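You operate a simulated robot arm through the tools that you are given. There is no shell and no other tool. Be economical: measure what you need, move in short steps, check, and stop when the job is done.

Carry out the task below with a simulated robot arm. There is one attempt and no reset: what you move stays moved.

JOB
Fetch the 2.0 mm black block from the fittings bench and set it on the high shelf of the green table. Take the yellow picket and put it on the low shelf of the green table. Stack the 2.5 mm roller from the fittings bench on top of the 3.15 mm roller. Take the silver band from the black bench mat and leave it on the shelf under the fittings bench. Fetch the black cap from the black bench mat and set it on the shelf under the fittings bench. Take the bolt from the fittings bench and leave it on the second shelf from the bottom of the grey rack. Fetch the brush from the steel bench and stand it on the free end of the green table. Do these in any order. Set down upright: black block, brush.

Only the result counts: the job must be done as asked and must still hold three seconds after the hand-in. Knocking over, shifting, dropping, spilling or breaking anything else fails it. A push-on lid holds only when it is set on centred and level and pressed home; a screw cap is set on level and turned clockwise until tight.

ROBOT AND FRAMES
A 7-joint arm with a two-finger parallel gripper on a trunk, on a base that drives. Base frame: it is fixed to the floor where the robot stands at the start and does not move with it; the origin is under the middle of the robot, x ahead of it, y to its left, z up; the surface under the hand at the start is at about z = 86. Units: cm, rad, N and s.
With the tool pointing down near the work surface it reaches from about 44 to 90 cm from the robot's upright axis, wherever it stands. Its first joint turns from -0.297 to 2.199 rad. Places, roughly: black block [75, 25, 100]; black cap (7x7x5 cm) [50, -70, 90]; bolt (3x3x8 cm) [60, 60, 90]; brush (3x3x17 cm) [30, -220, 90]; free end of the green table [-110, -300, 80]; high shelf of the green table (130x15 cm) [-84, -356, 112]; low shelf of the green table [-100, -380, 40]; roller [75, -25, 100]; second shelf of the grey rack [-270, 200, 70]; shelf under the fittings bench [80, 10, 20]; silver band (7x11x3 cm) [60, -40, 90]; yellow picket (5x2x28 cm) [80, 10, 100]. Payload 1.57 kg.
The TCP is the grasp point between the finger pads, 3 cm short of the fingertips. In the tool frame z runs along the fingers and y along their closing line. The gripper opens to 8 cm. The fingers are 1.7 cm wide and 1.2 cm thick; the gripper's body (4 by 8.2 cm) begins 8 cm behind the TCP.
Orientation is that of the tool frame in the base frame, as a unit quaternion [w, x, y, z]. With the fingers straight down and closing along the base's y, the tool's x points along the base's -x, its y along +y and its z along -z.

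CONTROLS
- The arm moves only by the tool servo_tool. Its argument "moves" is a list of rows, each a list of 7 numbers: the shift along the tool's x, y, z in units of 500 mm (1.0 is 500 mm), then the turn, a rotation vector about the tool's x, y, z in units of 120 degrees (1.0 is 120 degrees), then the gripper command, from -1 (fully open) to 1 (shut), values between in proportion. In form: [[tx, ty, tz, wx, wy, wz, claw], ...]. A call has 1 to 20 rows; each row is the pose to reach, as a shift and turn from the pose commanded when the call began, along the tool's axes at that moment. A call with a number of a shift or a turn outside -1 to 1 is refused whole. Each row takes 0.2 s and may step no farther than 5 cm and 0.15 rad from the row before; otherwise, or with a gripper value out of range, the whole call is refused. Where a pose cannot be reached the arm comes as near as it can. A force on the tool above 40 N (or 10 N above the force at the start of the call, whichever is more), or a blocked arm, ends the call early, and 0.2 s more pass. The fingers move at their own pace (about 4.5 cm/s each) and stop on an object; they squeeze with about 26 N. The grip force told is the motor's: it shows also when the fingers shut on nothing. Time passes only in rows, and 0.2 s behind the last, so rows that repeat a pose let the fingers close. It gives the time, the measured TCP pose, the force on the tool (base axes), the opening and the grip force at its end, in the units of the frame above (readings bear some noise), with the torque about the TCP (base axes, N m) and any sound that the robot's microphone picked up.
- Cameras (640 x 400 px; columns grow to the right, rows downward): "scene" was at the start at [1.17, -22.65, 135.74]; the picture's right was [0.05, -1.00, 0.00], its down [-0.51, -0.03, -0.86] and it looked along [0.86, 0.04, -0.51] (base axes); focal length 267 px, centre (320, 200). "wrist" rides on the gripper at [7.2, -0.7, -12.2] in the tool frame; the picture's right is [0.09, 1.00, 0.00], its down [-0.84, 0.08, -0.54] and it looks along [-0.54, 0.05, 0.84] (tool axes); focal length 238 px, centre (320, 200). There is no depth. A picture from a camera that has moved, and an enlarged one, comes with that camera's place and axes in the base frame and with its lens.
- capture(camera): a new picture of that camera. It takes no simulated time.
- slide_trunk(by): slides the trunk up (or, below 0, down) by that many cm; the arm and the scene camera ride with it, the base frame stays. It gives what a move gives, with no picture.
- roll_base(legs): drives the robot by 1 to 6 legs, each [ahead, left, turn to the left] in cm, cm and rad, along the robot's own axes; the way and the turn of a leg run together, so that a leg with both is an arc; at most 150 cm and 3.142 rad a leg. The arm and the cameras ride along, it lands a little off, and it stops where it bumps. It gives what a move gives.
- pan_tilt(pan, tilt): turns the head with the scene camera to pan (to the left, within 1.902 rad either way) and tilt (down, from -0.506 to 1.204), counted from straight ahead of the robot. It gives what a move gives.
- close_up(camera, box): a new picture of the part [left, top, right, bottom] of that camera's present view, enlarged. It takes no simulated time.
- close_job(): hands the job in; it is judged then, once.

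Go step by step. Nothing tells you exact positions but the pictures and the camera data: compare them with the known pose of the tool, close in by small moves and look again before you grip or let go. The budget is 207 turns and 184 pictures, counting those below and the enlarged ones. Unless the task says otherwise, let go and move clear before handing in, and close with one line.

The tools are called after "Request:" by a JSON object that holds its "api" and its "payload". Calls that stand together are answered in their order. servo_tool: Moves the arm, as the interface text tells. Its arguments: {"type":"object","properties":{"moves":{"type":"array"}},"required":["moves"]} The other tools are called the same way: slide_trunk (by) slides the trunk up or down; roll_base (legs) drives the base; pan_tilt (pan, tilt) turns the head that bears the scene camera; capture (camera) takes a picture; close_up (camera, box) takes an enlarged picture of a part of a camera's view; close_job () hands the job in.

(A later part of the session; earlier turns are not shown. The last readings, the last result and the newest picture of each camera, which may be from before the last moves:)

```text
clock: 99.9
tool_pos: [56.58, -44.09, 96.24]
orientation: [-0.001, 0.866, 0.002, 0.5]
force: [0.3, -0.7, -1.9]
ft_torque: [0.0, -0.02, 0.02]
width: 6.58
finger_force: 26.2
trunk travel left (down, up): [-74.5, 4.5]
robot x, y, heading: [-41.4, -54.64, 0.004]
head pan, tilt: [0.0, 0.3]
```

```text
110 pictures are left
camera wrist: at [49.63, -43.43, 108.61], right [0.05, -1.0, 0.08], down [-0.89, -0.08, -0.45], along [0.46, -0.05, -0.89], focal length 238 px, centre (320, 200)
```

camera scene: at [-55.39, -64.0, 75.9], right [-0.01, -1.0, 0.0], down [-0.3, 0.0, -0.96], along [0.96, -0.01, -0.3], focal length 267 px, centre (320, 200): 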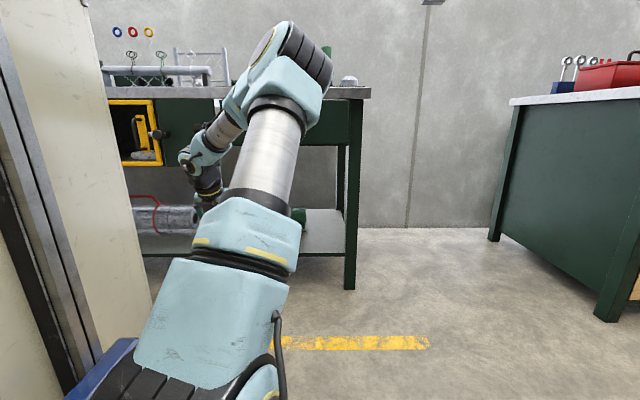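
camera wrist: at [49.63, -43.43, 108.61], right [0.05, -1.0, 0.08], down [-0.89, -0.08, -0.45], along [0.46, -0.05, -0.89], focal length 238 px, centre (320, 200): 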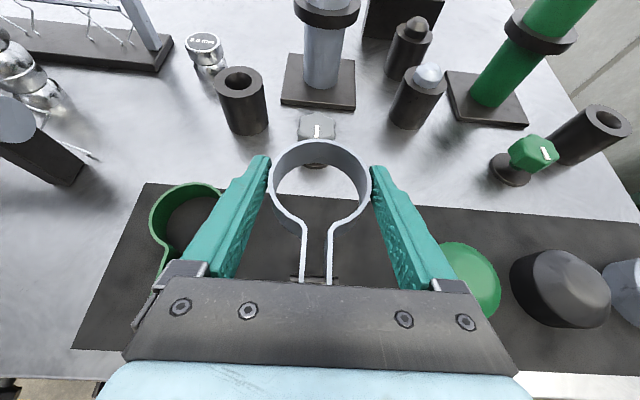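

Band held. I back off, lower the trunk, and look under the bench.

Request:
{"api": "roll_base", "payload": {"legs": [[-32, 0, 0]]}}

Request:
{"api": "slide_trunk", "payload": {"by": -32}}

Request:
{"api": "slide_trunk", "payload": {"by": -30}}

Request:
{"api": "capture", "payload": {"camera": "wrist"}}

Request:
{"api": "pan_tilt", "payload": {"pan": 0.0, "tilt": 0.1}}

Request:
{"api": "capture", "payload": {"camera": "scene"}}

```text
clock: 102.0
tool_pos: [24.69, -44.17, 96.14]
orientation: [-0.001, 0.866, 0.003, 0.499]
force: [-0.5, 0.5, -1.0]
ft_torque: [0.02, -0.02, -0.01]
width: 6.55
finger_force: 25.6
trunk travel left (down, up): [-74.5, 4.5]
robot x, y, heading: [-73.58, -55.1, 0.009]
head pan, tilt: [0.0, 0.3]
```

```text
clock: 105.2
tool_pos: [24.74, -44.19, 64.33]
orientation: [-0.001, 0.866, 0.003, 0.5]
force: [0.2, 0.7, -1.4]
ft_torque: [-0.04, 0.03, 0.02]
width: 6.56
finger_force: 26.0
trunk travel left (down, up): [-42.5, 36.5]
robot x, y, heading: [-73.74, -55.04, 0.003]
head pan, tilt: [0.0, 0.3]
```

```text
clock: 108.2
tool_pos: [24.81, -44.17, 34.24]
orientation: [-0.001, 0.866, 0.003, 0.5]
force: [-0.4, -0.1, -1.6]
ft_torque: [0.01, 0.01, 0.0]
width: 6.57
finger_force: 26.1
trunk travel left (down, up): [-12.5, 66.5]
robot x, y, heading: [-73.8, -54.94, 0.002]
head pan, tilt: [0.0, 0.3]
```

```text
109 pictures are left
camera wrist: at [17.74, -43.5, 46.63], right [0.05, -1.0, 0.08], down [-0.89, -0.08, -0.45], along [0.46, -0.05, -0.89], focal length 238 px, centre (320, 200)
```

wrist: 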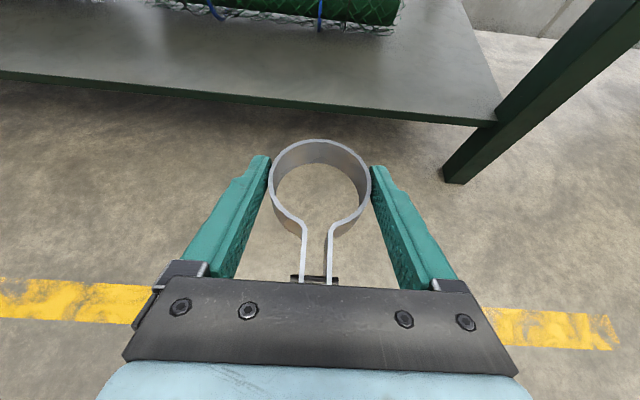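

```text
clock: 108.9
tool_pos: [24.72, -44.03, 34.21]
orientation: [-0.001, 0.866, 0.003, 0.501]
force: [0.2, 0.2, -0.4]
ft_torque: [-0.01, -0.03, 0.04]
width: 6.55
finger_force: 25.7
trunk travel left (down, up): [-12.5, 66.5]
robot x, y, heading: [-73.99, -54.94, 0.006]
head pan, tilt: [0.0, 0.099]
```

```text
108 pictures are left
camera scene: at [-72.14, -78.08, 79.76], right [0.0, -1.0, 0.0], down [-0.1, 0.0, -0.99], along [0.99, 0.0, -0.1], focal length 267 px, centre (320, 200)
```

scene: 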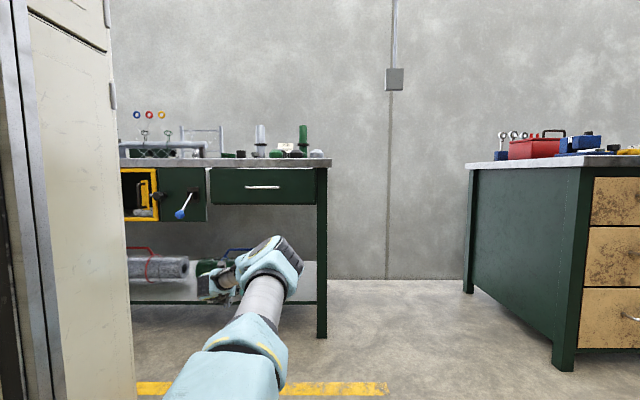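

The shelf front edge is at x≈51, a wire roll lies from x≈75 back; I'll put the band at about x=62. Driving in.

Request:
{"api": "roll_base", "payload": {"legs": [[38, 0, -0.004]]}}

Request:
{"api": "capture", "payload": {"camera": "wrist"}}

Request:
{"api": "capture", "payload": {"camera": "scene"}}

```text
clock: 111.3
tool_pos: [62.85, -44.24, 34.27]
orientation: [-0.001, 0.866, 0.002, 0.5]
force: [-0.2, -1.2, -1.0]
ft_torque: [0.02, 0.0, 0.0]
width: 6.55
finger_force: 25.7
trunk travel left (down, up): [-12.5, 66.5]
robot x, y, heading: [-35.28, -54.76, 0.0]
head pan, tilt: [0.0, 0.099]
```

```text
107 pictures are left
camera wrist: at [55.91, -43.57, 46.63], right [0.05, -1.0, 0.08], down [-0.89, -0.08, -0.45], along [0.46, -0.05, -0.89], focal length 238 px, centre (320, 200)
```

wrist: 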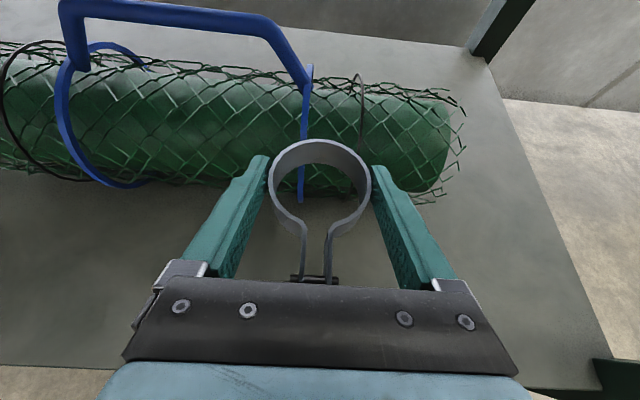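

```text
106 pictures are left
camera scene: at [-34.05, -77.94, 79.77], right [0.0, -1.0, 0.0], down [-0.1, 0.0, -0.99], along [0.99, 0.0, -0.1], focal length 267 px, centre (320, 200)
```

scene: 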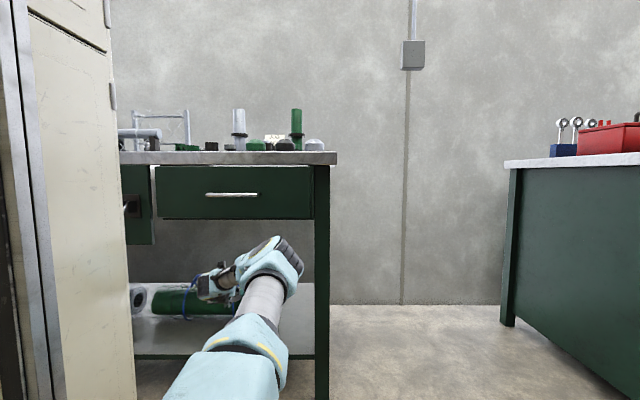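

Request:
{"api": "servo_tool", "payload": {"moves": [[-0.063, 0, 0.026, 0, 0, 0, 1], [-0.126, 0, 0.053, 0, 0, 0, 1], [-0.19, 0, 0.079, 0, 0, 0, 1]]}}

Request:
{"api": "servo_tool", "payload": {"moves": [[-0.0043, 0, 0.0025, 0, 0, 0, 1], [-0.0087, 0, 0.005, 0, 0, 0, 1]]}}

Request:
{"api": "servo_tool", "payload": {"moves": [[-0.0043, 0, 0.0025, 0, 0, 0, 1], [-0.0087, 0, 0.005, 0, 0, 0, 1]]}}

Request:
{"api": "capture", "payload": {"camera": "wrist"}}

```text
clock: 112.1
tool_pos: [61.65, -44.41, 23.98]
orientation: [-0.001, 0.866, 0.002, 0.5]
force: [1.1, -0.5, -1.0]
ft_torque: [0.01, -0.03, 0.02]
width: 6.57
finger_force: 25.9
trunk travel left (down, up): [-12.5, 66.5]
robot x, y, heading: [-35.64, -54.83, -0.001]
head pan, tilt: [0.0, 0.099]
```

```text
clock: 112.7
tool_pos: [61.6, -44.31, 23.57]
orientation: [-0.001, 0.866, 0.002, 0.5]
force: [0.0, -0.4, -0.4]
ft_torque: [0.01, 0.03, 0.01]
width: 6.55
finger_force: 26.1
trunk travel left (down, up): [-12.5, 66.5]
robot x, y, heading: [-35.72, -54.79, 0.002]
head pan, tilt: [0.0, 0.099]
```

```text
clock: 113.3
tool_pos: [61.57, -44.32, 22.83]
orientation: [-0.001, 0.866, 0.002, 0.5]
force: [1.4, 0.2, -0.9]
ft_torque: [0.0, 0.0, -0.02]
width: 6.54
finger_force: 26.7
trunk travel left (down, up): [-12.5, 66.5]
robot x, y, heading: [-35.19, -54.94, 0.001]
head pan, tilt: [0.0, 0.099]
```

```text
105 pictures are left
camera wrist: at [54.59, -43.6, 35.38], right [0.05, -1.0, 0.08], down [-0.89, -0.08, -0.45], along [0.46, -0.05, -0.89], focal length 238 px, centre (320, 200)
```

wrist: 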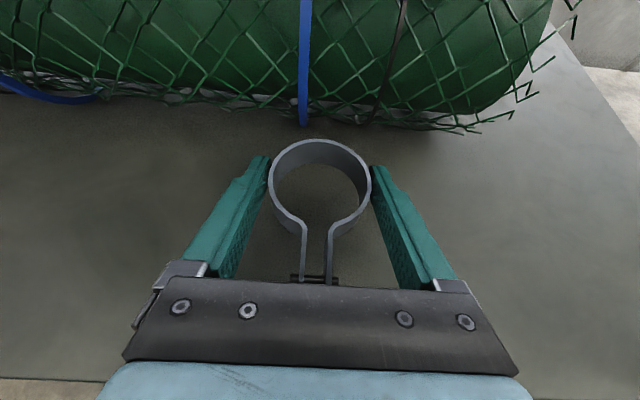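

Request:
{"api": "servo_tool", "payload": {"moves": [[-0.0035, 0, 0.002, 0, 0, 0, 1], [-0.007, 0, 0.004, 0, 0, 0, 1]]}}

Request:
{"api": "servo_tool", "payload": {"moves": [[-0.0035, 0, 0.002, 0, 0, 0, 1], [-0.0035, 0, 0.002, 0, 0, 0, 1]]}}

Request:
{"api": "servo_tool", "payload": {"moves": [[-0.0035, 0, 0.002, 0, 0, 0, 1], [-0.0035, 0, 0.002, 0, 0, 0, 1]]}}

```text
clock: 113.9
tool_pos: [61.6, -44.32, 22.59]
orientation: [-0.001, 0.866, 0.003, 0.5]
force: [0.1, -0.9, -0.9]
ft_torque: [-0.01, -0.03, 0.03]
width: 6.56
finger_force: 26.2
trunk travel left (down, up): [-12.5, 66.5]
robot x, y, heading: [-35.8, -54.77, 0.0]
head pan, tilt: [0.0, 0.099]
```

```text
clock: 114.5
tool_pos: [61.52, -44.3, 22.43]
orientation: [0.0, 0.866, 0.002, 0.5]
force: [0.3, -0.1, -0.8]
ft_torque: [0.01, -0.01, 0.01]
width: 6.54
finger_force: 26.2
trunk travel left (down, up): [-12.5, 66.5]
robot x, y, heading: [-35.25, -55.08, 0.002]
head pan, tilt: [0.0, 0.099]
```

```text
clock: 115.1
tool_pos: [61.63, -44.32, 22.28]
orientation: [-0.001, 0.866, 0.002, 0.5]
force: [0.2, 0.1, -0.4]
ft_torque: [0.02, 0.0, 0.0]
width: 6.54
finger_force: 26.6
trunk travel left (down, up): [-12.5, 66.5]
robot x, y, heading: [-35.74, -54.84, 0.004]
head pan, tilt: [0.0, 0.099]
```

Request:
{"api": "servo_tool", "payload": {"moves": [[-0.0017, 0, 0.001, 0, 0, 0, 1], [-0.0035, 0, 0.002, 0, 0, 0, 1], [-0.0052, 0, 0.003, 0, 0, 0, 1]]}}

Request:
{"api": "servo_tool", "payload": {"moves": [[-0.0017, 0, 0.001, 0, 0, 0, 1], [-0.0035, 0, 0.002, 0, 0, 0, 1]]}}

Request:
{"api": "servo_tool", "payload": {"moves": [[-0.0017, 0, 0.001, 0, 0, 0, 1], [-0.0035, 0, 0.002, 0, 0, 0, 1]]}}

```text
clock: 115.9
tool_pos: [61.45, -44.39, 21.92]
orientation: [-0.001, 0.866, 0.002, 0.5]
force: [0.3, -0.7, -0.8]
ft_torque: [0.01, -0.03, 0.0]
width: 6.58
finger_force: 26.1
trunk travel left (down, up): [-12.5, 66.5]
robot x, y, heading: [-35.1, -54.86, 0.002]
head pan, tilt: [0.0, 0.099]
```

```text
clock: 116.5
tool_pos: [61.53, -44.31, 21.66]
orientation: [-0.001, 0.865, 0.003, 0.501]
force: [0.0, 0.3, 0.1]
ft_torque: [0.02, -0.02, 0.0]
width: 6.57
finger_force: 25.7
trunk travel left (down, up): [-12.5, 66.5]
robot x, y, heading: [-35.45, -55.07, 0.001]
head pan, tilt: [0.0, 0.099]
```

```text
clock: 117.1
tool_pos: [61.63, -44.22, 21.64]
orientation: [-0.001, 0.866, 0.002, 0.5]
force: [0.2, 0.0, -1.0]
ft_torque: [0.0, -0.01, -0.02]
width: 6.53
finger_force: 26.4
trunk travel left (down, up): [-12.5, 66.5]
robot x, y, heading: [-35.38, -54.7, -0.006]
head pan, tilt: [0.0, 0.099]
```

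Request:
{"api": "servo_tool", "payload": {"moves": [[-0.0035, 0, 0.002, 0, 0, 0, 1], [-0.007, 0, 0.004, 0, 0, 0, 1]]}}

Request:
{"api": "servo_tool", "payload": {"moves": [[-0.0026, 0, 0.0015, 0, 0, 0, 1], [-0.0052, 0, 0.003, 0, 0, 0, 1]]}}

Request:
{"api": "servo_tool", "payload": {"moves": [[-0.0026, 0, 0.0015, 0, 0, 0, 1], [-0.0052, 0, 0.003, 0, 0, 0, 1]]}}

```text
clock: 117.7
tool_pos: [61.5, -44.24, 21.12]
orientation: [0.001, 0.866, 0.0, 0.499]
force: [0.3, 0.8, -0.1]
ft_torque: [-0.01, 0.0, 0.03]
width: 6.55
finger_force: 25.5
trunk travel left (down, up): [-12.5, 66.5]
robot x, y, heading: [-35.46, -54.98, 0.002]
head pan, tilt: [0.0, 0.099]
```

```text
clock: 118.3
tool_pos: [61.52, -44.34, 20.77]
orientation: [-0.001, 0.866, 0.002, 0.5]
force: [-0.5, 0.6, -1.6]
ft_torque: [0.02, 0.01, 0.01]
width: 6.59
finger_force: 26.4
trunk travel left (down, up): [-12.5, 66.5]
robot x, y, heading: [-35.47, -55.31, 0.001]
head pan, tilt: [0.0, 0.099]
```

```text
clock: 118.9
tool_pos: [61.74, -44.25, 20.42]
orientation: [0.0, 0.867, 0.001, 0.499]
force: [-0.3, -0.1, -2.2]
ft_torque: [0.04, -0.01, 0.01]
width: 6.55
finger_force: 26.1
trunk travel left (down, up): [-12.5, 66.5]
robot x, y, heading: [-35.69, -54.88, 0.003]
head pan, tilt: [0.0, 0.099]
```

Request:
{"api": "servo_tool", "payload": {"moves": [[-0.0052, 0, 0.003, 0, 0, 0, 1], [-0.0104, 0, 0.006, 0, 0, 0, 1]]}}

Request:
{"api": "servo_tool", "payload": {"moves": [[-0.0035, 0, 0.002, 0, 0, 0, 1], [-0.007, 0, 0.004, 0, 0, 0, 1]]}}

Request:
{"api": "capture", "payload": {"camera": "wrist"}}

```text
clock: 119.5
tool_pos: [61.67, -44.38, 20.48]
orientation: [-0.001, 0.864, 0.002, 0.503]
force: [-1.4, -0.3, 20.4]
ft_torque: [0.15, -0.13, 0.01]
width: 6.61
finger_force: 25.7
trunk travel left (down, up): [-12.5, 66.5]
robot x, y, heading: [-35.24, -54.98, -0.0]
head pan, tilt: [0.0, 0.099]
```

```text
clock: 120.0
tool_pos: [61.77, -44.31, 20.24]
orientation: [0.0, 0.864, 0.001, 0.503]
force: [-2.3, 0.2, 12.9]
ft_torque: [0.03, 0.58, -0.01]
width: 6.56
finger_force: 26.5
trunk travel left (down, up): [-12.5, 66.5]
robot x, y, heading: [-35.74, -55.23, -0.001]
head pan, tilt: [0.0, 0.099]
stopped in row 2: the force on the tool passed its limit at 43 N (the readings are from after the stop); the commanded pose is now the measured one
```

```text
104 pictures are left
camera wrist: at [54.67, -43.54, 32.56], right [0.05, -1.0, 0.08], down [-0.88, -0.08, -0.46], along [0.47, -0.05, -0.88], focal length 238 px, centre (320, 200)
```

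wrist: 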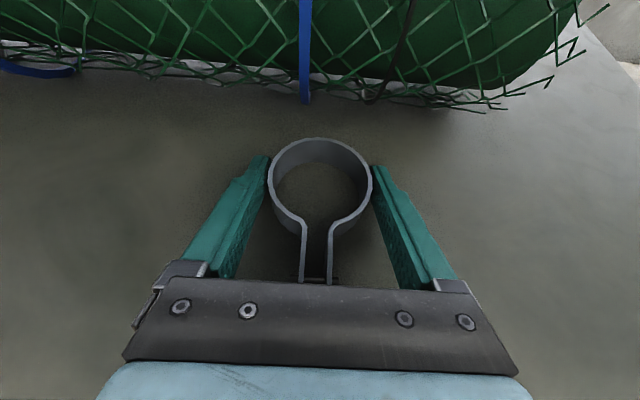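

Resting on the shelf (z≈18). Release and back out along the fingers.

Request:
{"api": "servo_tool", "payload": {"moves": [[0.001, 0, -0.001, 0, 0, 0, 0.5], [0.001, 0, -0.001, 0, 0, 0, -1], [0.001, 0, -0.001, 0, 0, 0, -1], [0.001, 0, -0.001, 0, 0, 0, -1], [0.001, 0, -0.05, 0, 0, 0, -1], [0.001, 0, -0.12, 0, 0, 0, -1], [0.001, 0, -0.2, 0, 0, 0, -1], [0.001, 0, -0.28, 0, 0, 0, -1]]}}

Request:
{"api": "capture", "payload": {"camera": "wrist"}}

```text
clock: 121.8
tool_pos: [49.49, -44.44, 27.07]
orientation: [-0.001, 0.865, 0.003, 0.502]
force: [-0.2, -0.9, 1.2]
ft_torque: [-0.01, -0.01, -0.01]
width: 8.02
finger_force: 0.0
trunk travel left (down, up): [-12.5, 66.5]
robot x, y, heading: [-35.69, -54.54, 0.002]
head pan, tilt: [0.0, 0.099]
```

```text
103 pictures are left
camera wrist: at [42.37, -43.56, 39.43], right [0.05, -1.0, 0.08], down [-0.89, -0.08, -0.46], along [0.46, -0.05, -0.89], focal length 238 px, centre (320, 200)
```

wrist: 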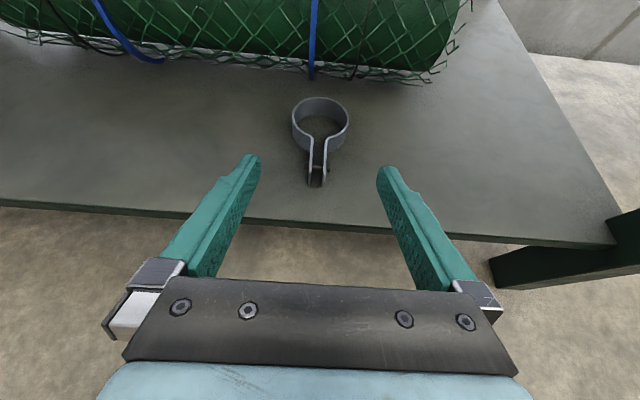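

Band is placed on the shelf. Next the cap: neighbours are close, so I'll come in diagonally (45°) with a steeper tool. Back out, raise, and reposition.

Request:
{"api": "roll_base", "payload": {"legs": [[-32, 0, 0], [0, -72, 0], [0, 0, 0.785]]}}

Request:
{"api": "slide_trunk", "payload": {"by": 40}}

Request:
{"api": "slide_trunk", "payload": {"by": 26}}

Request:
{"api": "servo_tool", "payload": {"moves": [[0, 0, -0.05, 0, -0.0695, 0, -1], [0, 0, -0.1, 0, -0.139, 0, -1], [0, 0, -0.15, 0, -0.208, 0, -1]]}}

Request:
{"api": "capture", "payload": {"camera": "wrist"}}

```text
clock: 129.6
tool_pos: [-15.28, -58.78, 27.16]
orientation: [-0.195, 0.796, 0.337, 0.463]
force: [-0.2, -0.1, -0.2]
ft_torque: [0.0, -0.02, -0.01]
width: 7.98
finger_force: 0.0
trunk travel left (down, up): [-12.5, 66.5]
robot x, y, heading: [-67.45, -126.65, 0.798]
head pan, tilt: [0.0, 0.099]
```

```text
clock: 133.4
tool_pos: [-15.2, -58.78, 67.2]
orientation: [-0.195, 0.797, 0.336, 0.463]
force: [0.5, 0.6, 0.2]
ft_torque: [0.01, 0.04, 0.0]
width: 7.98
finger_force: 0.0
trunk travel left (down, up): [-52.5, 26.5]
robot x, y, heading: [-67.55, -126.58, 0.798]
head pan, tilt: [0.0, 0.099]
```

```text
clock: 136.1
tool_pos: [-15.21, -58.67, 93.03]
orientation: [-0.194, 0.797, 0.336, 0.463]
force: [0.4, -0.4, 0.7]
ft_torque: [0.04, 0.01, 0.02]
width: 7.98
finger_force: 0.0
trunk travel left (down, up): [-78.5, 0.5]
robot x, y, heading: [-67.34, -126.73, 0.796]
head pan, tilt: [0.0, 0.099]
```

```text
clock: 136.9
tool_pos: [-19.85, -63.29, 96.85]
orientation: [-0.117, 0.878, 0.371, 0.278]
force: [0.1, 0.1, -0.5]
ft_torque: [-0.03, -0.01, 0.02]
width: 7.98
finger_force: 0.1
trunk travel left (down, up): [-78.5, 0.5]
robot x, y, heading: [-67.55, -126.9, 0.796]
head pan, tilt: [0.0, 0.099]
```

```text
102 pictures are left
camera wrist: at [-21.13, -63.67, 111.0], right [0.77, -0.64, 0.05], down [-0.64, -0.77, -0.04], along [0.07, 0.0, -1.0], focal length 238 px, centre (320, 200)
```

wrist: 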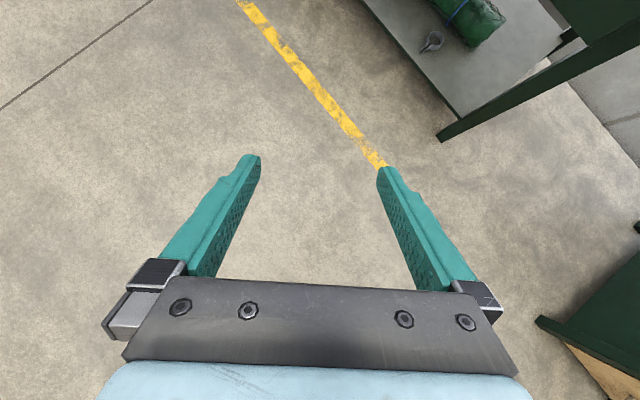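

Request:
{"api": "roll_base", "payload": {"legs": [[0, -48, 0], [38, 0, 0]]}}

Request:
{"api": "capture", "payload": {"camera": "wrist"}}

```text
clock: 141.7
tool_pos: [41.02, -69.58, 96.81]
orientation: [-0.118, 0.877, 0.372, 0.279]
force: [-0.3, 0.1, 0.0]
ft_torque: [-0.01, 0.0, 0.06]
width: 7.99
finger_force: 0.1
trunk travel left (down, up): [-78.5, 0.5]
robot x, y, heading: [-6.29, -133.09, 0.805]
head pan, tilt: [0.0, 0.099]
```

```text
101 pictures are left
camera wrist: at [39.78, -69.85, 110.99], right [0.77, -0.64, 0.05], down [-0.64, -0.77, -0.04], along [0.07, 0.0, -1.0], focal length 238 px, centre (320, 200)
```

wrist: 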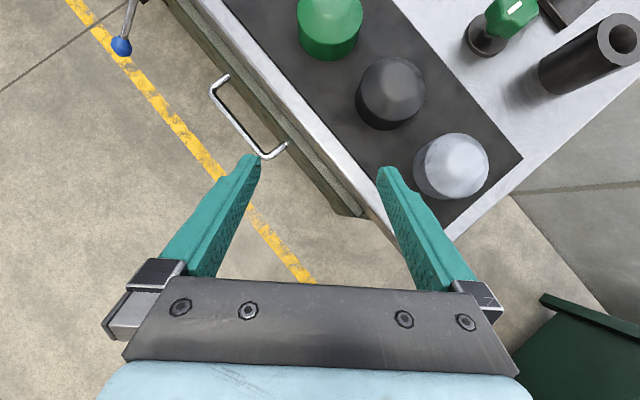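

Request:
{"api": "servo_tool", "payload": {"moves": [[0.04, 0.04, 0.02, 0, 0, 0, -1], [0.065, 0.08, 0.06, 0, 0, 0, -1], [0.081, 0.121, 0.112, 0, 0, 0, -1]]}}

Request:
{"api": "capture", "payload": {"camera": "wrist"}}

```text
clock: 142.5
tool_pos: [50.04, -69.1, 94.54]
orientation: [-0.117, 0.877, 0.372, 0.28]
force: [-0.9, 0.6, -0.1]
ft_torque: [-0.01, -0.02, 0.0]
width: 8.01
finger_force: 0.1
trunk travel left (down, up): [-78.5, 0.5]
robot x, y, heading: [-5.73, -133.33, 0.803]
head pan, tilt: [0.0, 0.099]
```

```text
100 pictures are left
camera wrist: at [48.76, -69.38, 108.7], right [0.77, -0.64, 0.05], down [-0.64, -0.77, -0.04], along [0.07, 0.0, -1.0], focal length 238 px, centre (320, 200)
```

wrist: 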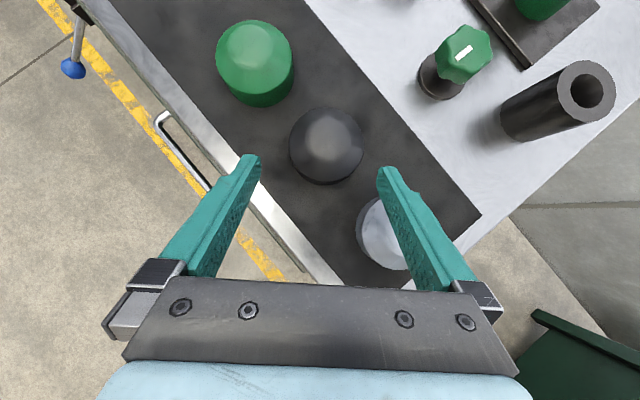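

Request:
{"api": "servo_tool", "payload": {"moves": [[0, 0.004, 0.04, 0, 0, 0, -1], [0.001, 0.006, 0.08, 0, 0, 0, -1], [0.001, 0.006, 0.12, 0, 0, 0, -1]]}}

Request:
{"api": "capture", "payload": {"camera": "wrist"}}

```text
clock: 143.3
tool_pos: [52.64, -66.75, 89.71]
orientation: [-0.119, 0.877, 0.373, 0.28]
force: [-0.1, 0.6, 0.8]
ft_torque: [0.01, 0.0, 0.01]
width: 8.0
finger_force: 0.1
trunk travel left (down, up): [-78.5, 0.5]
robot x, y, heading: [-6.62, -133.31, 0.802]
head pan, tilt: [0.0, 0.099]
```

```text
99 pictures are left
camera wrist: at [51.36, -67.08, 103.87], right [0.77, -0.64, 0.05], down [-0.64, -0.77, -0.04], along [0.07, 0.0, -1.0], focal length 238 px, centre (320, 200)
```

wrist: 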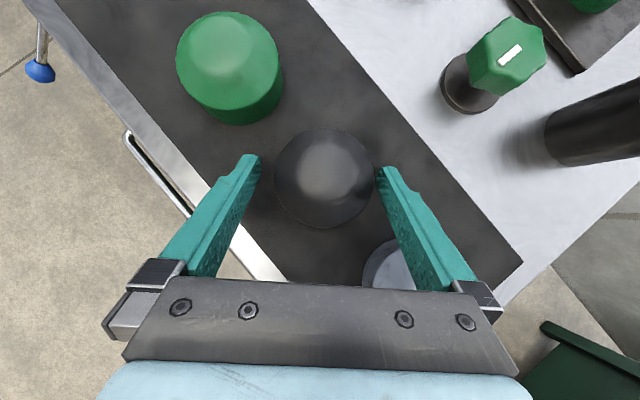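

Request:
{"api": "servo_tool", "payload": {"moves": [[0, 0, 0, 0, 0, 0, 1], [0, 0, 0, 0, 0, 0, 1], [0, 0, 0, 0, 0, 0, 1], [0, 0, 0, 0, 0, 0, 1], [0, 0, 0, 0, 0, 0, 1]]}}

Request:
{"api": "servo_tool", "payload": {"moves": [[0.006, 0, -0.008, 0, 0, 0, 1], [0.017, 0, -0.024, 0, 0, 0, 1], [0.035, 0, -0.05, 0, 0, 0, 1], [0.06, 0, -0.085, 0, 0, 0, 1], [0.087, 0, -0.122, 0, 0, 0, 1], [0.11, 0, -0.16, 0, 0, 0, 1]]}}

Request:
{"api": "capture", "payload": {"camera": "wrist"}}

```text
clock: 144.5
tool_pos: [52.71, -66.68, 89.68]
orientation: [-0.119, 0.877, 0.373, 0.279]
force: [0.6, 0.8, -0.4]
ft_torque: [-0.01, 0.0, 0.01]
width: 6.32
finger_force: 25.6
trunk travel left (down, up): [-78.5, 0.5]
robot x, y, heading: [-5.98, -133.3, 0.8]
head pan, tilt: [0.0, 0.099]
```

```text
clock: 145.9
tool_pos: [52.63, -66.83, 99.41]
orientation: [-0.119, 0.877, 0.372, 0.279]
force: [-0.4, 0.4, -1.0]
ft_torque: [-0.01, 0.02, 0.01]
width: 6.3
finger_force: 25.9
trunk travel left (down, up): [-78.5, 0.5]
robot x, y, heading: [-5.78, -132.97, 0.801]
head pan, tilt: [0.0, 0.099]
```

```text
98 pictures are left
camera wrist: at [51.29, -67.12, 113.61], right [0.77, -0.64, 0.05], down [-0.64, -0.77, -0.04], along [0.07, 0.0, -1.0], focal length 238 px, centre (320, 200)
```

wrist: 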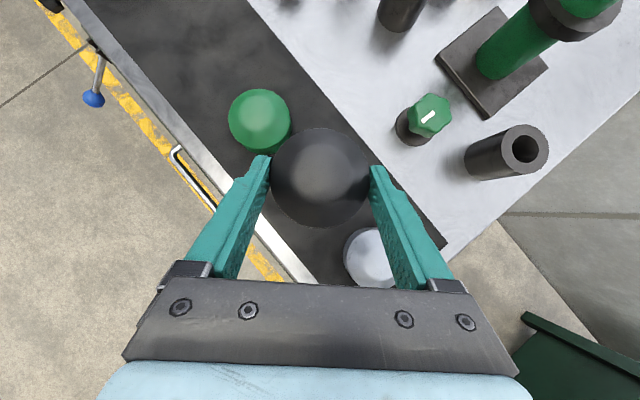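

Cap held. Back away, turn to face the bench, lower, and look.

Request:
{"api": "roll_base", "payload": {"legs": [[-40, 0, 0], [0, 60, 0], [0, 0, -0.8]]}}

Request:
{"api": "slide_trunk", "payload": {"by": -40}}

Request:
{"api": "slide_trunk", "payload": {"by": -28}}

```text
clock: 153.5
tool_pos: [11.54, -116.38, 99.41]
orientation: [-0.001, 0.953, 0.002, 0.303]
force: [0.0, -0.3, -0.9]
ft_torque: [-0.02, 0.02, 0.02]
width: 6.33
finger_force: 25.4
trunk travel left (down, up): [-78.5, 0.5]
robot x, y, heading: [-76.87, -120.3, 0.0]
head pan, tilt: [0.0, 0.099]
```

```text
clock: 157.3
tool_pos: [11.5, -116.44, 59.33]
orientation: [-0.001, 0.953, 0.002, 0.302]
force: [-1.2, 0.0, -1.5]
ft_torque: [0.01, 0.0, -0.03]
width: 6.33
finger_force: 26.0
trunk travel left (down, up): [-38.5, 40.5]
robot x, y, heading: [-76.73, -120.37, 0.002]
head pan, tilt: [0.0, 0.099]
```

```text
clock: 160.2
tool_pos: [11.54, -116.35, 31.5]
orientation: [-0.001, 0.953, 0.001, 0.303]
force: [0.1, -0.1, -1.1]
ft_torque: [-0.01, 0.0, 0.02]
width: 6.33
finger_force: 26.0
trunk travel left (down, up): [-10.5, 68.5]
robot x, y, heading: [-77.0, -120.67, 0.002]
head pan, tilt: [0.0, 0.099]
```

Request:
{"api": "roll_base", "payload": {"legs": [[0, 56, 0], [25, 0, 0]]}}

Request:
{"api": "capture", "payload": {"camera": "wrist"}}

Request:
{"api": "capture", "payload": {"camera": "scene"}}

```text
clock: 164.8
tool_pos: [36.48, -60.72, 31.49]
orientation: [0.001, 0.953, -0.002, 0.303]
force: [-0.4, 0.4, -1.3]
ft_torque: [0.01, 0.01, -0.01]
width: 6.34
finger_force: 25.6
trunk travel left (down, up): [-10.5, 68.5]
robot x, y, heading: [-51.89, -64.7, -0.001]
head pan, tilt: [0.0, 0.099]
```

```text
97 pictures are left
camera wrist: at [35.31, -59.99, 45.61], right [0.07, -1.0, 0.05], down [-1.0, -0.08, -0.04], along [0.04, -0.05, -1.0], focal length 238 px, centre (320, 200)
```

wrist: 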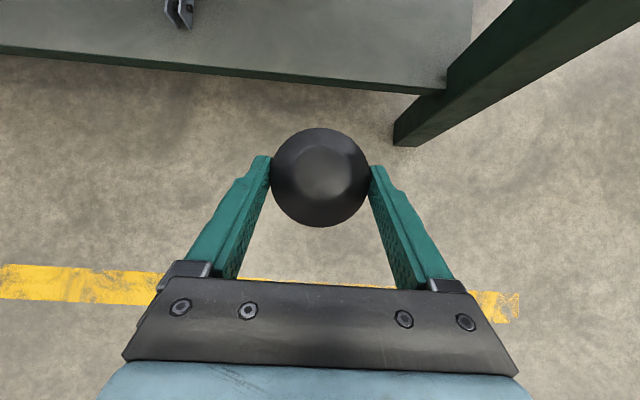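

```text
96 pictures are left
camera scene: at [-50.67, -87.54, 77.77], right [0.0, -1.0, 0.0], down [-0.1, 0.0, -0.99], along [0.99, 0.0, -0.1], focal length 267 px, centre (320, 200)
```

scene: 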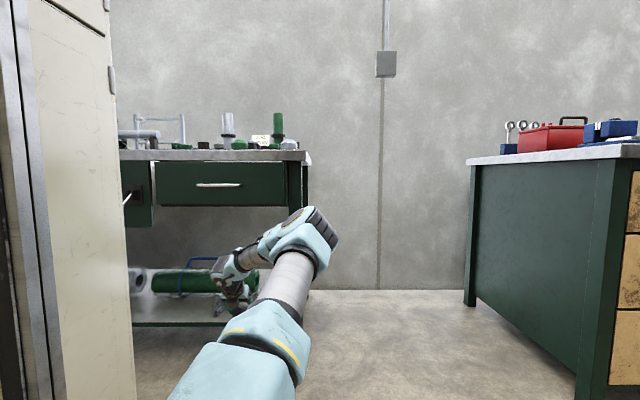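

Request:
{"api": "servo_tool", "payload": {"moves": [[0.05, 0, 0.035, 0, 0, 0, 1], [0.1, 0, 0.07, 0, 0, 0, 1], [0.15, 0, 0.105, 0, 0, 0, 1], [0.19, 0, 0.135, 0, 0, 0, 1]]}}

Request:
{"api": "capture", "payload": {"camera": "scene"}}

```text
clock: 165.8
tool_pos: [48.14, -60.88, 31.47]
orientation: [0.0, 0.953, -0.001, 0.303]
force: [0.2, 0.2, -0.2]
ft_torque: [0.01, -0.01, 0.01]
width: 6.32
finger_force: 26.1
trunk travel left (down, up): [-10.5, 68.5]
robot x, y, heading: [-52.16, -64.32, -0.003]
head pan, tilt: [0.0, 0.099]
```

```text
95 pictures are left
camera scene: at [-50.68, -87.54, 77.77], right [0.0, -1.0, 0.0], down [-0.1, 0.0, -1.0], along [0.99, 0.0, -0.1], focal length 267 px, centre (320, 200)
```

scene: 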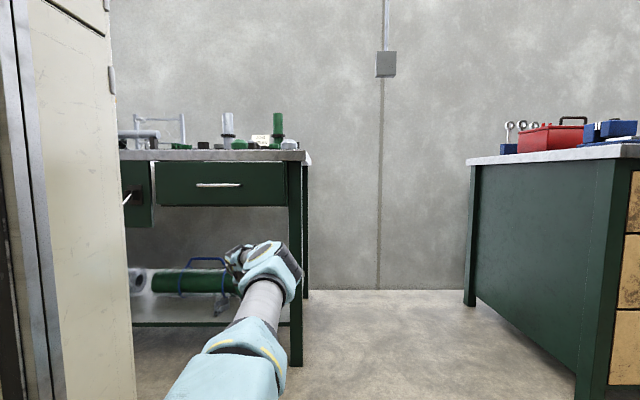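

Request:
{"api": "roll_base", "payload": {"legs": [[12.5, 0, 0]]}}

Request:
{"api": "capture", "payload": {"camera": "wrist"}}

```text
clock: 167.1
tool_pos: [60.95, -60.67, 31.3]
orientation: [0.0, 0.953, 0.0, 0.303]
force: [0.3, -0.1, -1.0]
ft_torque: [0.0, -0.01, 0.02]
width: 6.31
finger_force: 26.0
trunk travel left (down, up): [-10.5, 68.5]
robot x, y, heading: [-39.44, -64.47, -0.004]
head pan, tilt: [0.0, 0.099]
```

```text
94 pictures are left
camera wrist: at [59.64, -59.94, 45.54], right [0.07, -1.0, 0.05], down [-1.0, -0.08, -0.04], along [0.05, -0.05, -1.0], focal length 238 px, centre (320, 200)
```

wrist: 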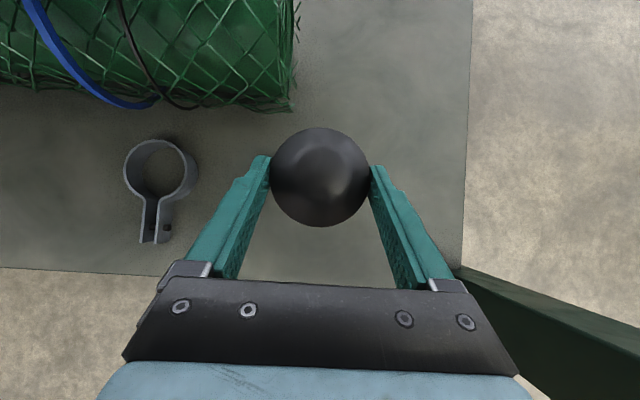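

Request:
{"api": "servo_tool", "payload": {"moves": [[-0.036, 0, 0.051, 0, 0, 0, 1], [-0.072, 0, 0.101, 0, 0, 0, 1], [-0.106, 0, 0.15, 0, 0, 0, 1]]}}

Request:
{"api": "servo_tool", "payload": {"moves": [[-0.0023, 0, 0.0033, 0, 0, 0, 1], [-0.0046, 0, 0.0066, 0, 0, 0, 1]]}}

Request:
{"api": "servo_tool", "payload": {"moves": [[-0.0023, 0, 0.0033, 0, 0, 0, 1], [-0.0046, 0, 0.0066, 0, 0, 0, 1]]}}

```text
clock: 167.9
tool_pos: [60.88, -60.7, 22.16]
orientation: [0.0, 0.953, -0.001, 0.303]
force: [-0.1, -0.3, -0.5]
ft_torque: [0.06, 0.05, 0.02]
width: 6.34
finger_force: 25.7
trunk travel left (down, up): [-10.5, 68.5]
robot x, y, heading: [-39.15, -64.7, 0.001]
head pan, tilt: [0.0, 0.099]
```

```text
clock: 168.5
tool_pos: [60.88, -60.74, 21.79]
orientation: [0.0, 0.953, 0.0, 0.303]
force: [-0.1, -0.3, -0.3]
ft_torque: [0.02, 0.01, -0.01]
width: 6.33
finger_force: 26.6
trunk travel left (down, up): [-10.5, 68.5]
robot x, y, heading: [-39.46, -64.35, -0.009]
head pan, tilt: [0.0, 0.099]
```

```text
clock: 169.1
tool_pos: [60.81, -60.71, 21.55]
orientation: [0.0, 0.953, 0.0, 0.304]
force: [0.2, -0.1, 0.2]
ft_torque: [-0.01, 0.01, 0.01]
width: 6.36
finger_force: 25.7
trunk travel left (down, up): [-10.5, 68.5]
robot x, y, heading: [-39.4, -64.28, 0.0]
head pan, tilt: [0.0, 0.099]
```

Request:
{"api": "servo_tool", "payload": {"moves": [[-0.0017, 0, 0.0025, 0, 0, 0, 1], [-0.0035, 0, 0.005, 0, 0, 0, 1]]}}

Request:
{"api": "servo_tool", "payload": {"moves": [[-0.0017, 0, 0.0025, 0, 0, 0, 1], [-0.0023, 0, 0.0033, 0, 0, 0, 1]]}}

```text
clock: 169.7
tool_pos: [60.96, -60.72, 21.26]
orientation: [0.0, 0.952, 0.0, 0.306]
force: [-3.8, -1.0, 14.1]
ft_torque: [-0.09, 0.45, -0.01]
width: 6.36
finger_force: 26.2
trunk travel left (down, up): [-10.5, 68.5]
robot x, y, heading: [-39.38, -64.7, -0.001]
head pan, tilt: [0.0, 0.099]
```

```text
clock: 170.3
tool_pos: [61.0, -60.66, 21.26]
orientation: [-0.001, 0.952, 0.0, 0.306]
force: [-2.4, 0.1, 27.8]
ft_torque: [0.0, -0.17, -0.06]
width: 6.33
finger_force: 25.5
trunk travel left (down, up): [-10.5, 68.5]
robot x, y, heading: [-39.32, -64.68, -0.001]
head pan, tilt: [0.0, 0.099]
```

Contact. Ease up, open, retreat along the fingers.

Request:
{"api": "servo_tool", "payload": {"moves": [[0.002, 0, -0.003, 0, 0, 0, 1], [0.002, 0, -0.003, 0, 0, 0, 0.3], [0.002, 0, -0.003, 0, 0, 0, -1], [0.002, 0, -0.003, 0, 0, 0, -1], [0.002, 0, -0.003, 0, 0, 0, -1], [0.002, 0, -0.05, 0, 0, 0, -1], [0.002, 0, -0.11, 0, 0, 0, -1], [0.002, 0, -0.18, 0, 0, 0, -1]]}}

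Request:
{"api": "capture", "payload": {"camera": "wrist"}}

```text
clock: 172.1
tool_pos: [55.76, -60.51, 28.13]
orientation: [0.0, 0.953, 0.0, 0.303]
force: [-0.6, 0.7, 0.2]
ft_torque: [-0.02, -0.01, -0.01]
width: 8.01
finger_force: 0.1
trunk travel left (down, up): [-10.5, 68.5]
robot x, y, heading: [-39.2, -64.53, -0.003]
head pan, tilt: [0.0, 0.099]
```

```text
93 pictures are left
camera wrist: at [54.47, -59.87, 42.4], right [0.07, -1.0, 0.05], down [-1.0, -0.08, -0.04], along [0.04, -0.05, -1.0], focal length 238 px, centre (320, 200)
```

wrist: 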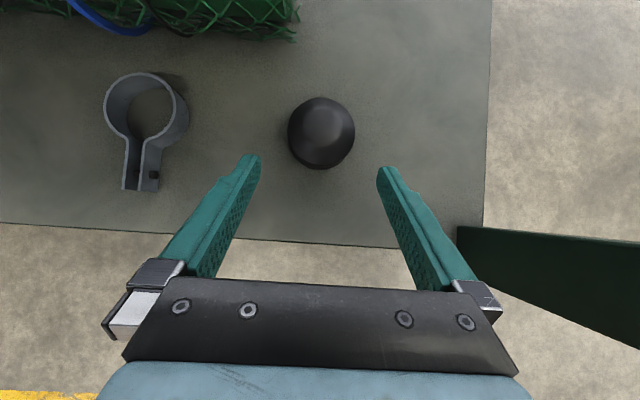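

Band and cap are done. Next the black block: back out, raise, go left, look.

Request:
{"api": "roll_base", "payload": {"legs": [[-32, 0, 0]]}}

Request:
{"api": "slide_trunk", "payload": {"by": 40}}

Request:
{"api": "slide_trunk", "payload": {"by": 28}}

Request:
{"api": "roll_base", "payload": {"legs": [[0, 88, 0]]}}

Request:
{"api": "pan_tilt", "payload": {"pan": 0.2, "tilt": 0.5}}

Request:
{"api": "capture", "payload": {"camera": "scene"}}

Request:
{"api": "capture", "payload": {"camera": "wrist"}}

```text
clock: 174.2
tool_pos: [23.9, -60.56, 28.38]
orientation: [0.0, 0.953, 0.0, 0.303]
force: [0.5, 0.7, 0.2]
ft_torque: [-0.01, -0.01, 0.01]
width: 8.04
finger_force: 0.1
trunk travel left (down, up): [-10.5, 68.5]
robot x, y, heading: [-71.35, -64.3, -0.003]
head pan, tilt: [0.0, 0.099]
```

```text
clock: 178.0
tool_pos: [23.98, -60.53, 68.3]
orientation: [0.0, 0.953, 0.0, 0.303]
force: [0.4, -0.2, 0.5]
ft_torque: [-0.01, 0.0, -0.03]
width: 8.01
finger_force: 0.1
trunk travel left (down, up): [-50.5, 28.5]
robot x, y, heading: [-71.1, -64.33, -0.001]
head pan, tilt: [0.0, 0.099]
```

```text
clock: 180.9
tool_pos: [23.96, -60.67, 96.15]
orientation: [0.0, 0.953, 0.0, 0.303]
force: [0.5, -0.1, 0.1]
ft_torque: [0.01, -0.01, 0.01]
width: 8.01
finger_force: 0.1
trunk travel left (down, up): [-78.5, 0.5]
robot x, y, heading: [-70.86, -64.47, -0.004]
head pan, tilt: [0.0, 0.099]
```

```text
clock: 185.5
tool_pos: [24.3, 26.65, 96.15]
orientation: [0.0, 0.953, -0.001, 0.303]
force: [0.1, 0.6, 0.1]
ft_torque: [-0.01, 0.02, 0.03]
width: 7.99
finger_force: 0.1
trunk travel left (down, up): [-78.5, 0.5]
robot x, y, heading: [-70.88, 23.08, -0.009]
head pan, tilt: [0.0, 0.099]
```

```text
clock: 186.3
tool_pos: [24.17, 26.53, 96.21]
orientation: [0.0, 0.953, -0.001, 0.303]
force: [1.5, 0.6, 0.9]
ft_torque: [0.0, 0.0, 0.01]
width: 8.0
finger_force: 0.1
trunk travel left (down, up): [-78.5, 0.5]
robot x, y, heading: [-70.72, 23.44, -0.005]
head pan, tilt: [0.201, 0.499]
```

```text
92 pictures are left
camera scene: at [-69.78, 1.63, 142.07], right [0.2, -0.98, 0.0], down [-0.47, -0.09, -0.88], along [0.86, 0.17, -0.48], focal length 267 px, centre (320, 200)
```

scene: 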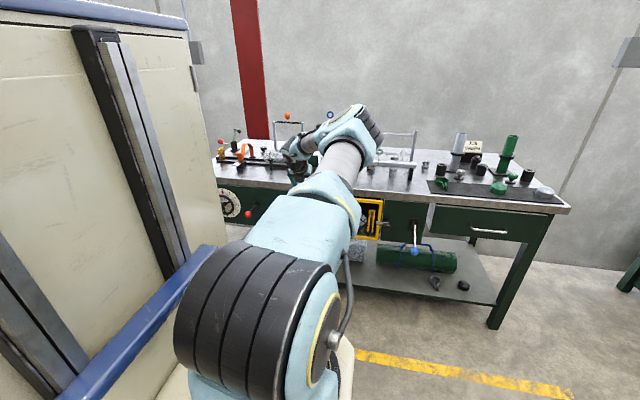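

```text
91 pictures are left
camera wrist: at [23.03, 27.35, 110.45], right [0.07, -1.0, 0.05], down [-1.0, -0.08, -0.04], along [0.05, -0.05, -1.0], focal length 238 px, centre (320, 200)
```

wrist: 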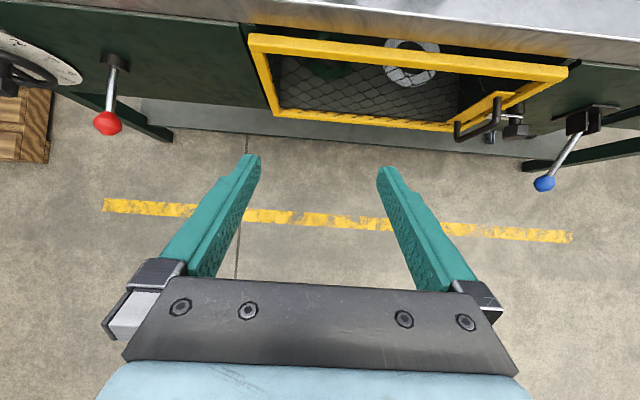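

Request:
{"api": "servo_tool", "payload": {"moves": [[0.054, 0, -0.076, 0, 0, 0, -1], [0.108, 0, -0.152, 0, 0, 0, -1], [0.162, 0, -0.228, 0, 0, 0, -1], [0.216, 0, -0.304, 0, 0, 0, -1], [0.27, 0, -0.38, 0, 0, 0, -1], [0.324, 0, -0.457, 0, 0, 0, -1]]}}

Request:
{"api": "roll_base", "payload": {"legs": [[42, 0, 0.005]]}}

Request:
{"api": "capture", "payload": {"camera": "wrist"}}

```text
clock: 187.8
tool_pos: [24.22, 26.66, 124.41]
orientation: [0.0, 0.953, 0.0, 0.303]
force: [0.4, 0.4, 0.3]
ft_torque: [0.01, 0.0, -0.01]
width: 8.0
finger_force: 0.1
trunk travel left (down, up): [-78.5, 0.5]
robot x, y, heading: [-70.99, 23.11, -0.005]
head pan, tilt: [0.201, 0.499]
```

```text
clock: 190.3
tool_pos: [66.77, 26.95, 124.5]
orientation: [-0.001, 0.953, 0.002, 0.303]
force: [0.2, -0.3, 0.3]
ft_torque: [0.01, 0.0, 0.01]
width: 7.98
finger_force: 0.0
trunk travel left (down, up): [-78.5, 0.5]
robot x, y, heading: [-28.24, 22.81, 0.004]
head pan, tilt: [0.201, 0.499]
```

```text
90 pictures are left
camera wrist: at [65.44, 27.74, 138.58], right [0.08, -1.0, 0.05], down [-1.0, -0.08, -0.04], along [0.05, -0.05, -1.0], focal length 238 px, centre (320, 200)
```

wrist: 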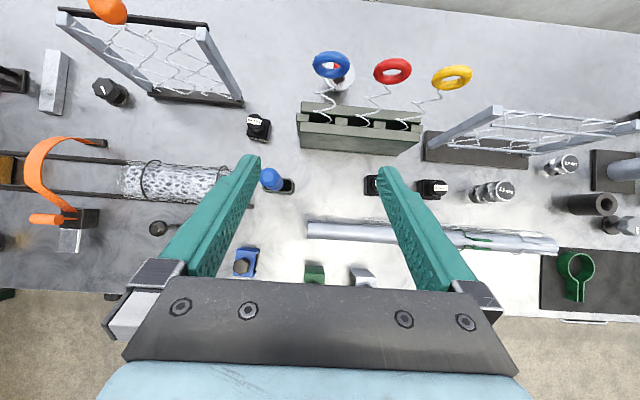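

Request:
{"api": "close_up", "payload": {"camera": "wrist", "box": [220, 95, 316, 155]}}

Request:
{"api": "close_up", "payload": {"camera": "wrist", "box": [290, 40, 490, 165]}}

```text
6.67 times, centred on (268, 125) of wrist
camera zoom: at [65.44, 27.74, 138.58], right [0.08, -1.0, 0.05], down [-1.0, -0.08, -0.04], along [0.05, -0.05, -1.0], focal length 1589 px, centre (667, 700)
```

zoom: 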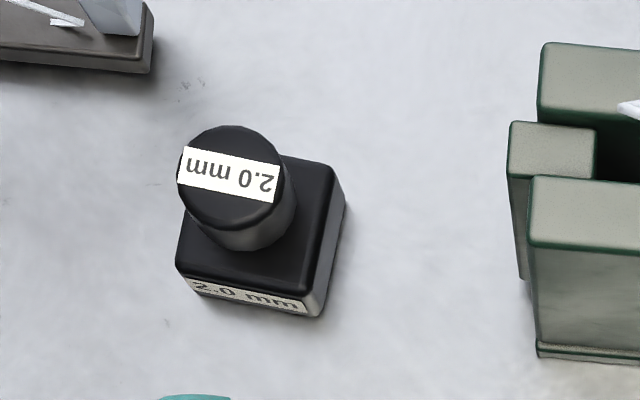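

```text
3.20 times, centred on (390, 102) of wrist
camera zoom: at [65.44, 27.74, 138.58], right [0.08, -1.0, 0.05], down [-1.0, -0.08, -0.04], along [0.05, -0.05, -1.0], focal length 763 px, centre (96, 512)
```

zoom: 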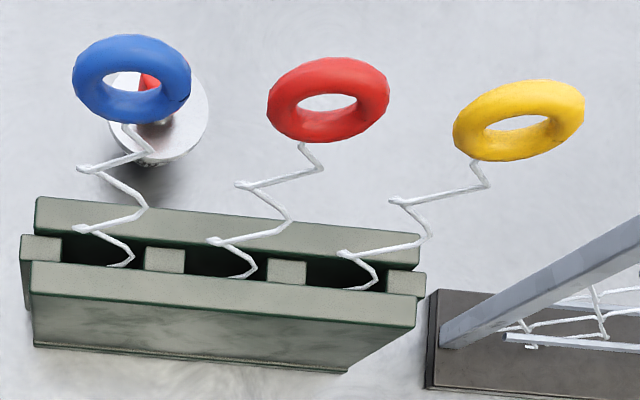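

Block at (81.4, 39.1), knob top z≈93.6. I go over it, moving sideways first to stay away from the picket rings.

Request:
{"api": "servo_tool", "payload": {"moves": [[0, -0.08, 0, 0, 0, 0, -0.3], [0, -0.16, 0, 0, 0, 0, -0.3], [0, -0.242, 0.01, 0, 0, 0, -0.3], [0.008, -0.242, 0.1, 0, 0, 0, -0.3], [0.012, -0.242, 0.19, 0, 0, 0, -0.3], [0.016, -0.242, 0.28, 0, 0, 0, -0.3], [0.02, -0.242, 0.37, 0, 0, 0, -0.3], [0.024, -0.242, 0.46, 0, 0, 0, -0.3]]}}

Request:
{"api": "capture", "payload": {"camera": "wrist"}}

```text
clock: 192.2
tool_pos: [72.22, 36.56, 107.3]
orientation: [0.001, 0.953, 0.0, 0.303]
force: [-0.1, -1.1, -0.4]
ft_torque: [0.05, 0.01, 0.04]
width: 5.2
finger_force: 0.0
out of reach, approached as far as the arm can: row 4, 5, 6, 7, 8
trunk travel left (down, up): [-78.5, 0.5]
robot x, y, heading: [-28.22, 22.3, -0.001]
head pan, tilt: [0.201, 0.499]
```

```text
87 pictures are left
camera wrist: at [70.93, 37.27, 121.48], right [0.07, -1.0, 0.05], down [-1.0, -0.08, -0.04], along [0.04, -0.05, -1.0], focal length 238 px, centre (320, 200)
```

wrist: 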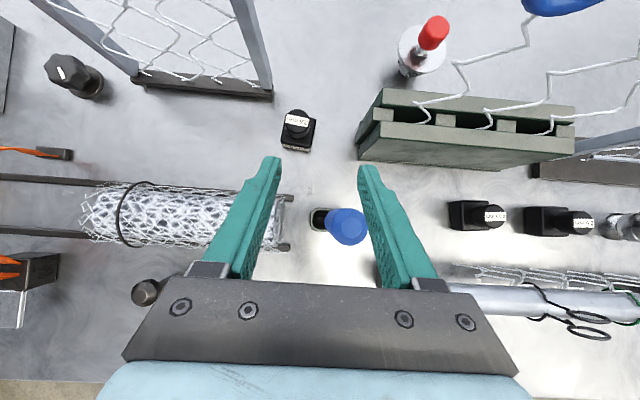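

Request:
{"api": "roll_base", "payload": {"legs": [[9.2, 2.5, 0]]}}

Request:
{"api": "capture", "payload": {"camera": "wrist"}}

```text
clock: 193.3
tool_pos: [81.36, 39.34, 107.41]
orientation: [0.0, 0.953, 0.001, 0.303]
force: [0.5, 0.0, -0.4]
ft_torque: [-0.02, -0.02, -0.02]
width: 5.22
finger_force: 0.2
trunk travel left (down, up): [-78.5, 0.5]
robot x, y, heading: [-18.84, 25.23, 0.001]
head pan, tilt: [0.201, 0.499]
```

```text
86 pictures are left
camera wrist: at [80.08, 40.1, 121.64], right [0.08, -1.0, 0.05], down [-1.0, -0.08, -0.04], along [0.05, -0.05, -1.0], focal length 238 px, centre (320, 200)
```

wrist: 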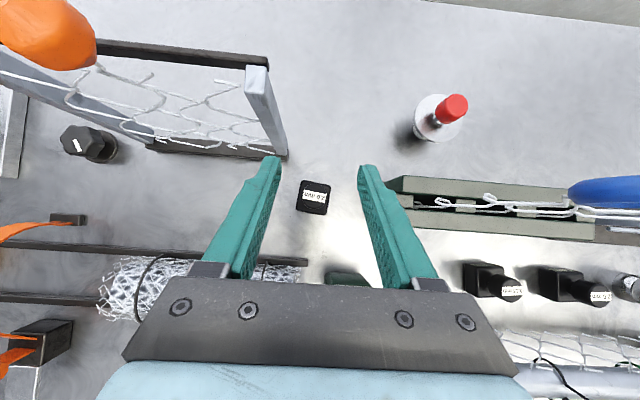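

Request:
{"api": "servo_tool", "payload": {"moves": [[-0.042, -0.002, 0.063, 0, 0, 0, -0.3], [-0.084, -0.004, 0.126, 0, 0, 0, -0.3], [-0.125, -0.006, 0.19, 0, 0, 0, -0.3], [-0.166, -0.006, 0.252, 0, 0, 0, -0.3]]}}

Request:
{"api": "capture", "payload": {"camera": "wrist"}}

```text
clock: 194.3
tool_pos: [80.77, 39.4, 92.67]
orientation: [0.001, 0.953, 0.002, 0.304]
force: [-1.2, -0.5, 1.3]
ft_torque: [0.0, 0.03, 0.0]
width: 5.18
finger_force: 0.1
out of reach, approached as far as the arm can: row 3, 4
trunk travel left (down, up): [-78.5, 0.5]
robot x, y, heading: [-19.31, 25.64, -0.0]
head pan, tilt: [0.201, 0.499]
```

```text
85 pictures are left
camera wrist: at [79.58, 40.08, 106.83], right [0.08, -1.0, 0.05], down [-1.0, -0.08, -0.04], along [0.05, -0.05, -1.0], focal length 238 px, centre (320, 200)
```

wrist: 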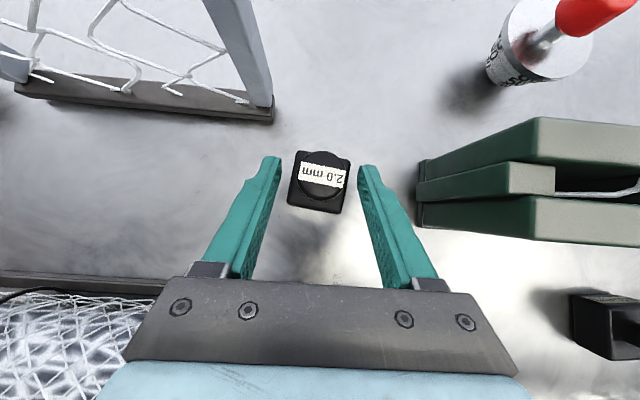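

Request:
{"api": "servo_tool", "payload": {"moves": [[0, 0, 0, 0, 0, 0, 1], [0, 0, 0, 0, 0, 0, 1], [0, 0, 0, 0, 0, 0, 1], [0, 0, 0, 0, 0, 0, 1]]}}

Request:
{"api": "servo_tool", "payload": {"moves": [[0.005, 0, -0.01, 0, 0, 0, 1], [0.01, 0, -0.03, 0, 0, 0, 1], [0.02, 0, -0.06, 0, 0, 0, 1], [0.03, 0, -0.11, 0, 0, 0, 1]]}}

Request:
{"api": "capture", "payload": {"camera": "wrist"}}

```text
clock: 195.3
tool_pos: [81.0, 39.26, 92.62]
orientation: [-0.001, 0.953, 0.002, 0.303]
force: [-0.6, -0.5, 0.1]
ft_torque: [0.0, -0.03, 0.0]
width: 3.11
finger_force: 26.1
trunk travel left (down, up): [-78.5, 0.5]
robot x, y, heading: [-19.05, 25.25, -0.0]
head pan, tilt: [0.201, 0.499]
```

```text
clock: 196.3
tool_pos: [78.84, 39.11, 97.88]
orientation: [0.0, 0.953, 0.002, 0.303]
force: [0.4, 0.2, -5.1]
ft_torque: [-0.03, 0.03, 0.01]
width: 3.11
finger_force: 25.6
trunk travel left (down, up): [-78.5, 0.5]
robot x, y, heading: [-19.34, 25.38, 0.002]
head pan, tilt: [0.201, 0.499]
```

```text
84 pictures are left
camera wrist: at [77.71, 40.01, 112.06], right [0.08, -1.0, 0.05], down [-1.0, -0.08, -0.04], along [0.04, -0.05, -1.0], focal length 238 px, centre (320, 200)
```

wrist: 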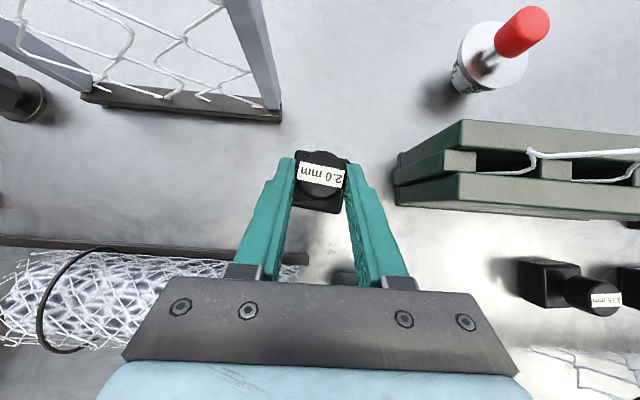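

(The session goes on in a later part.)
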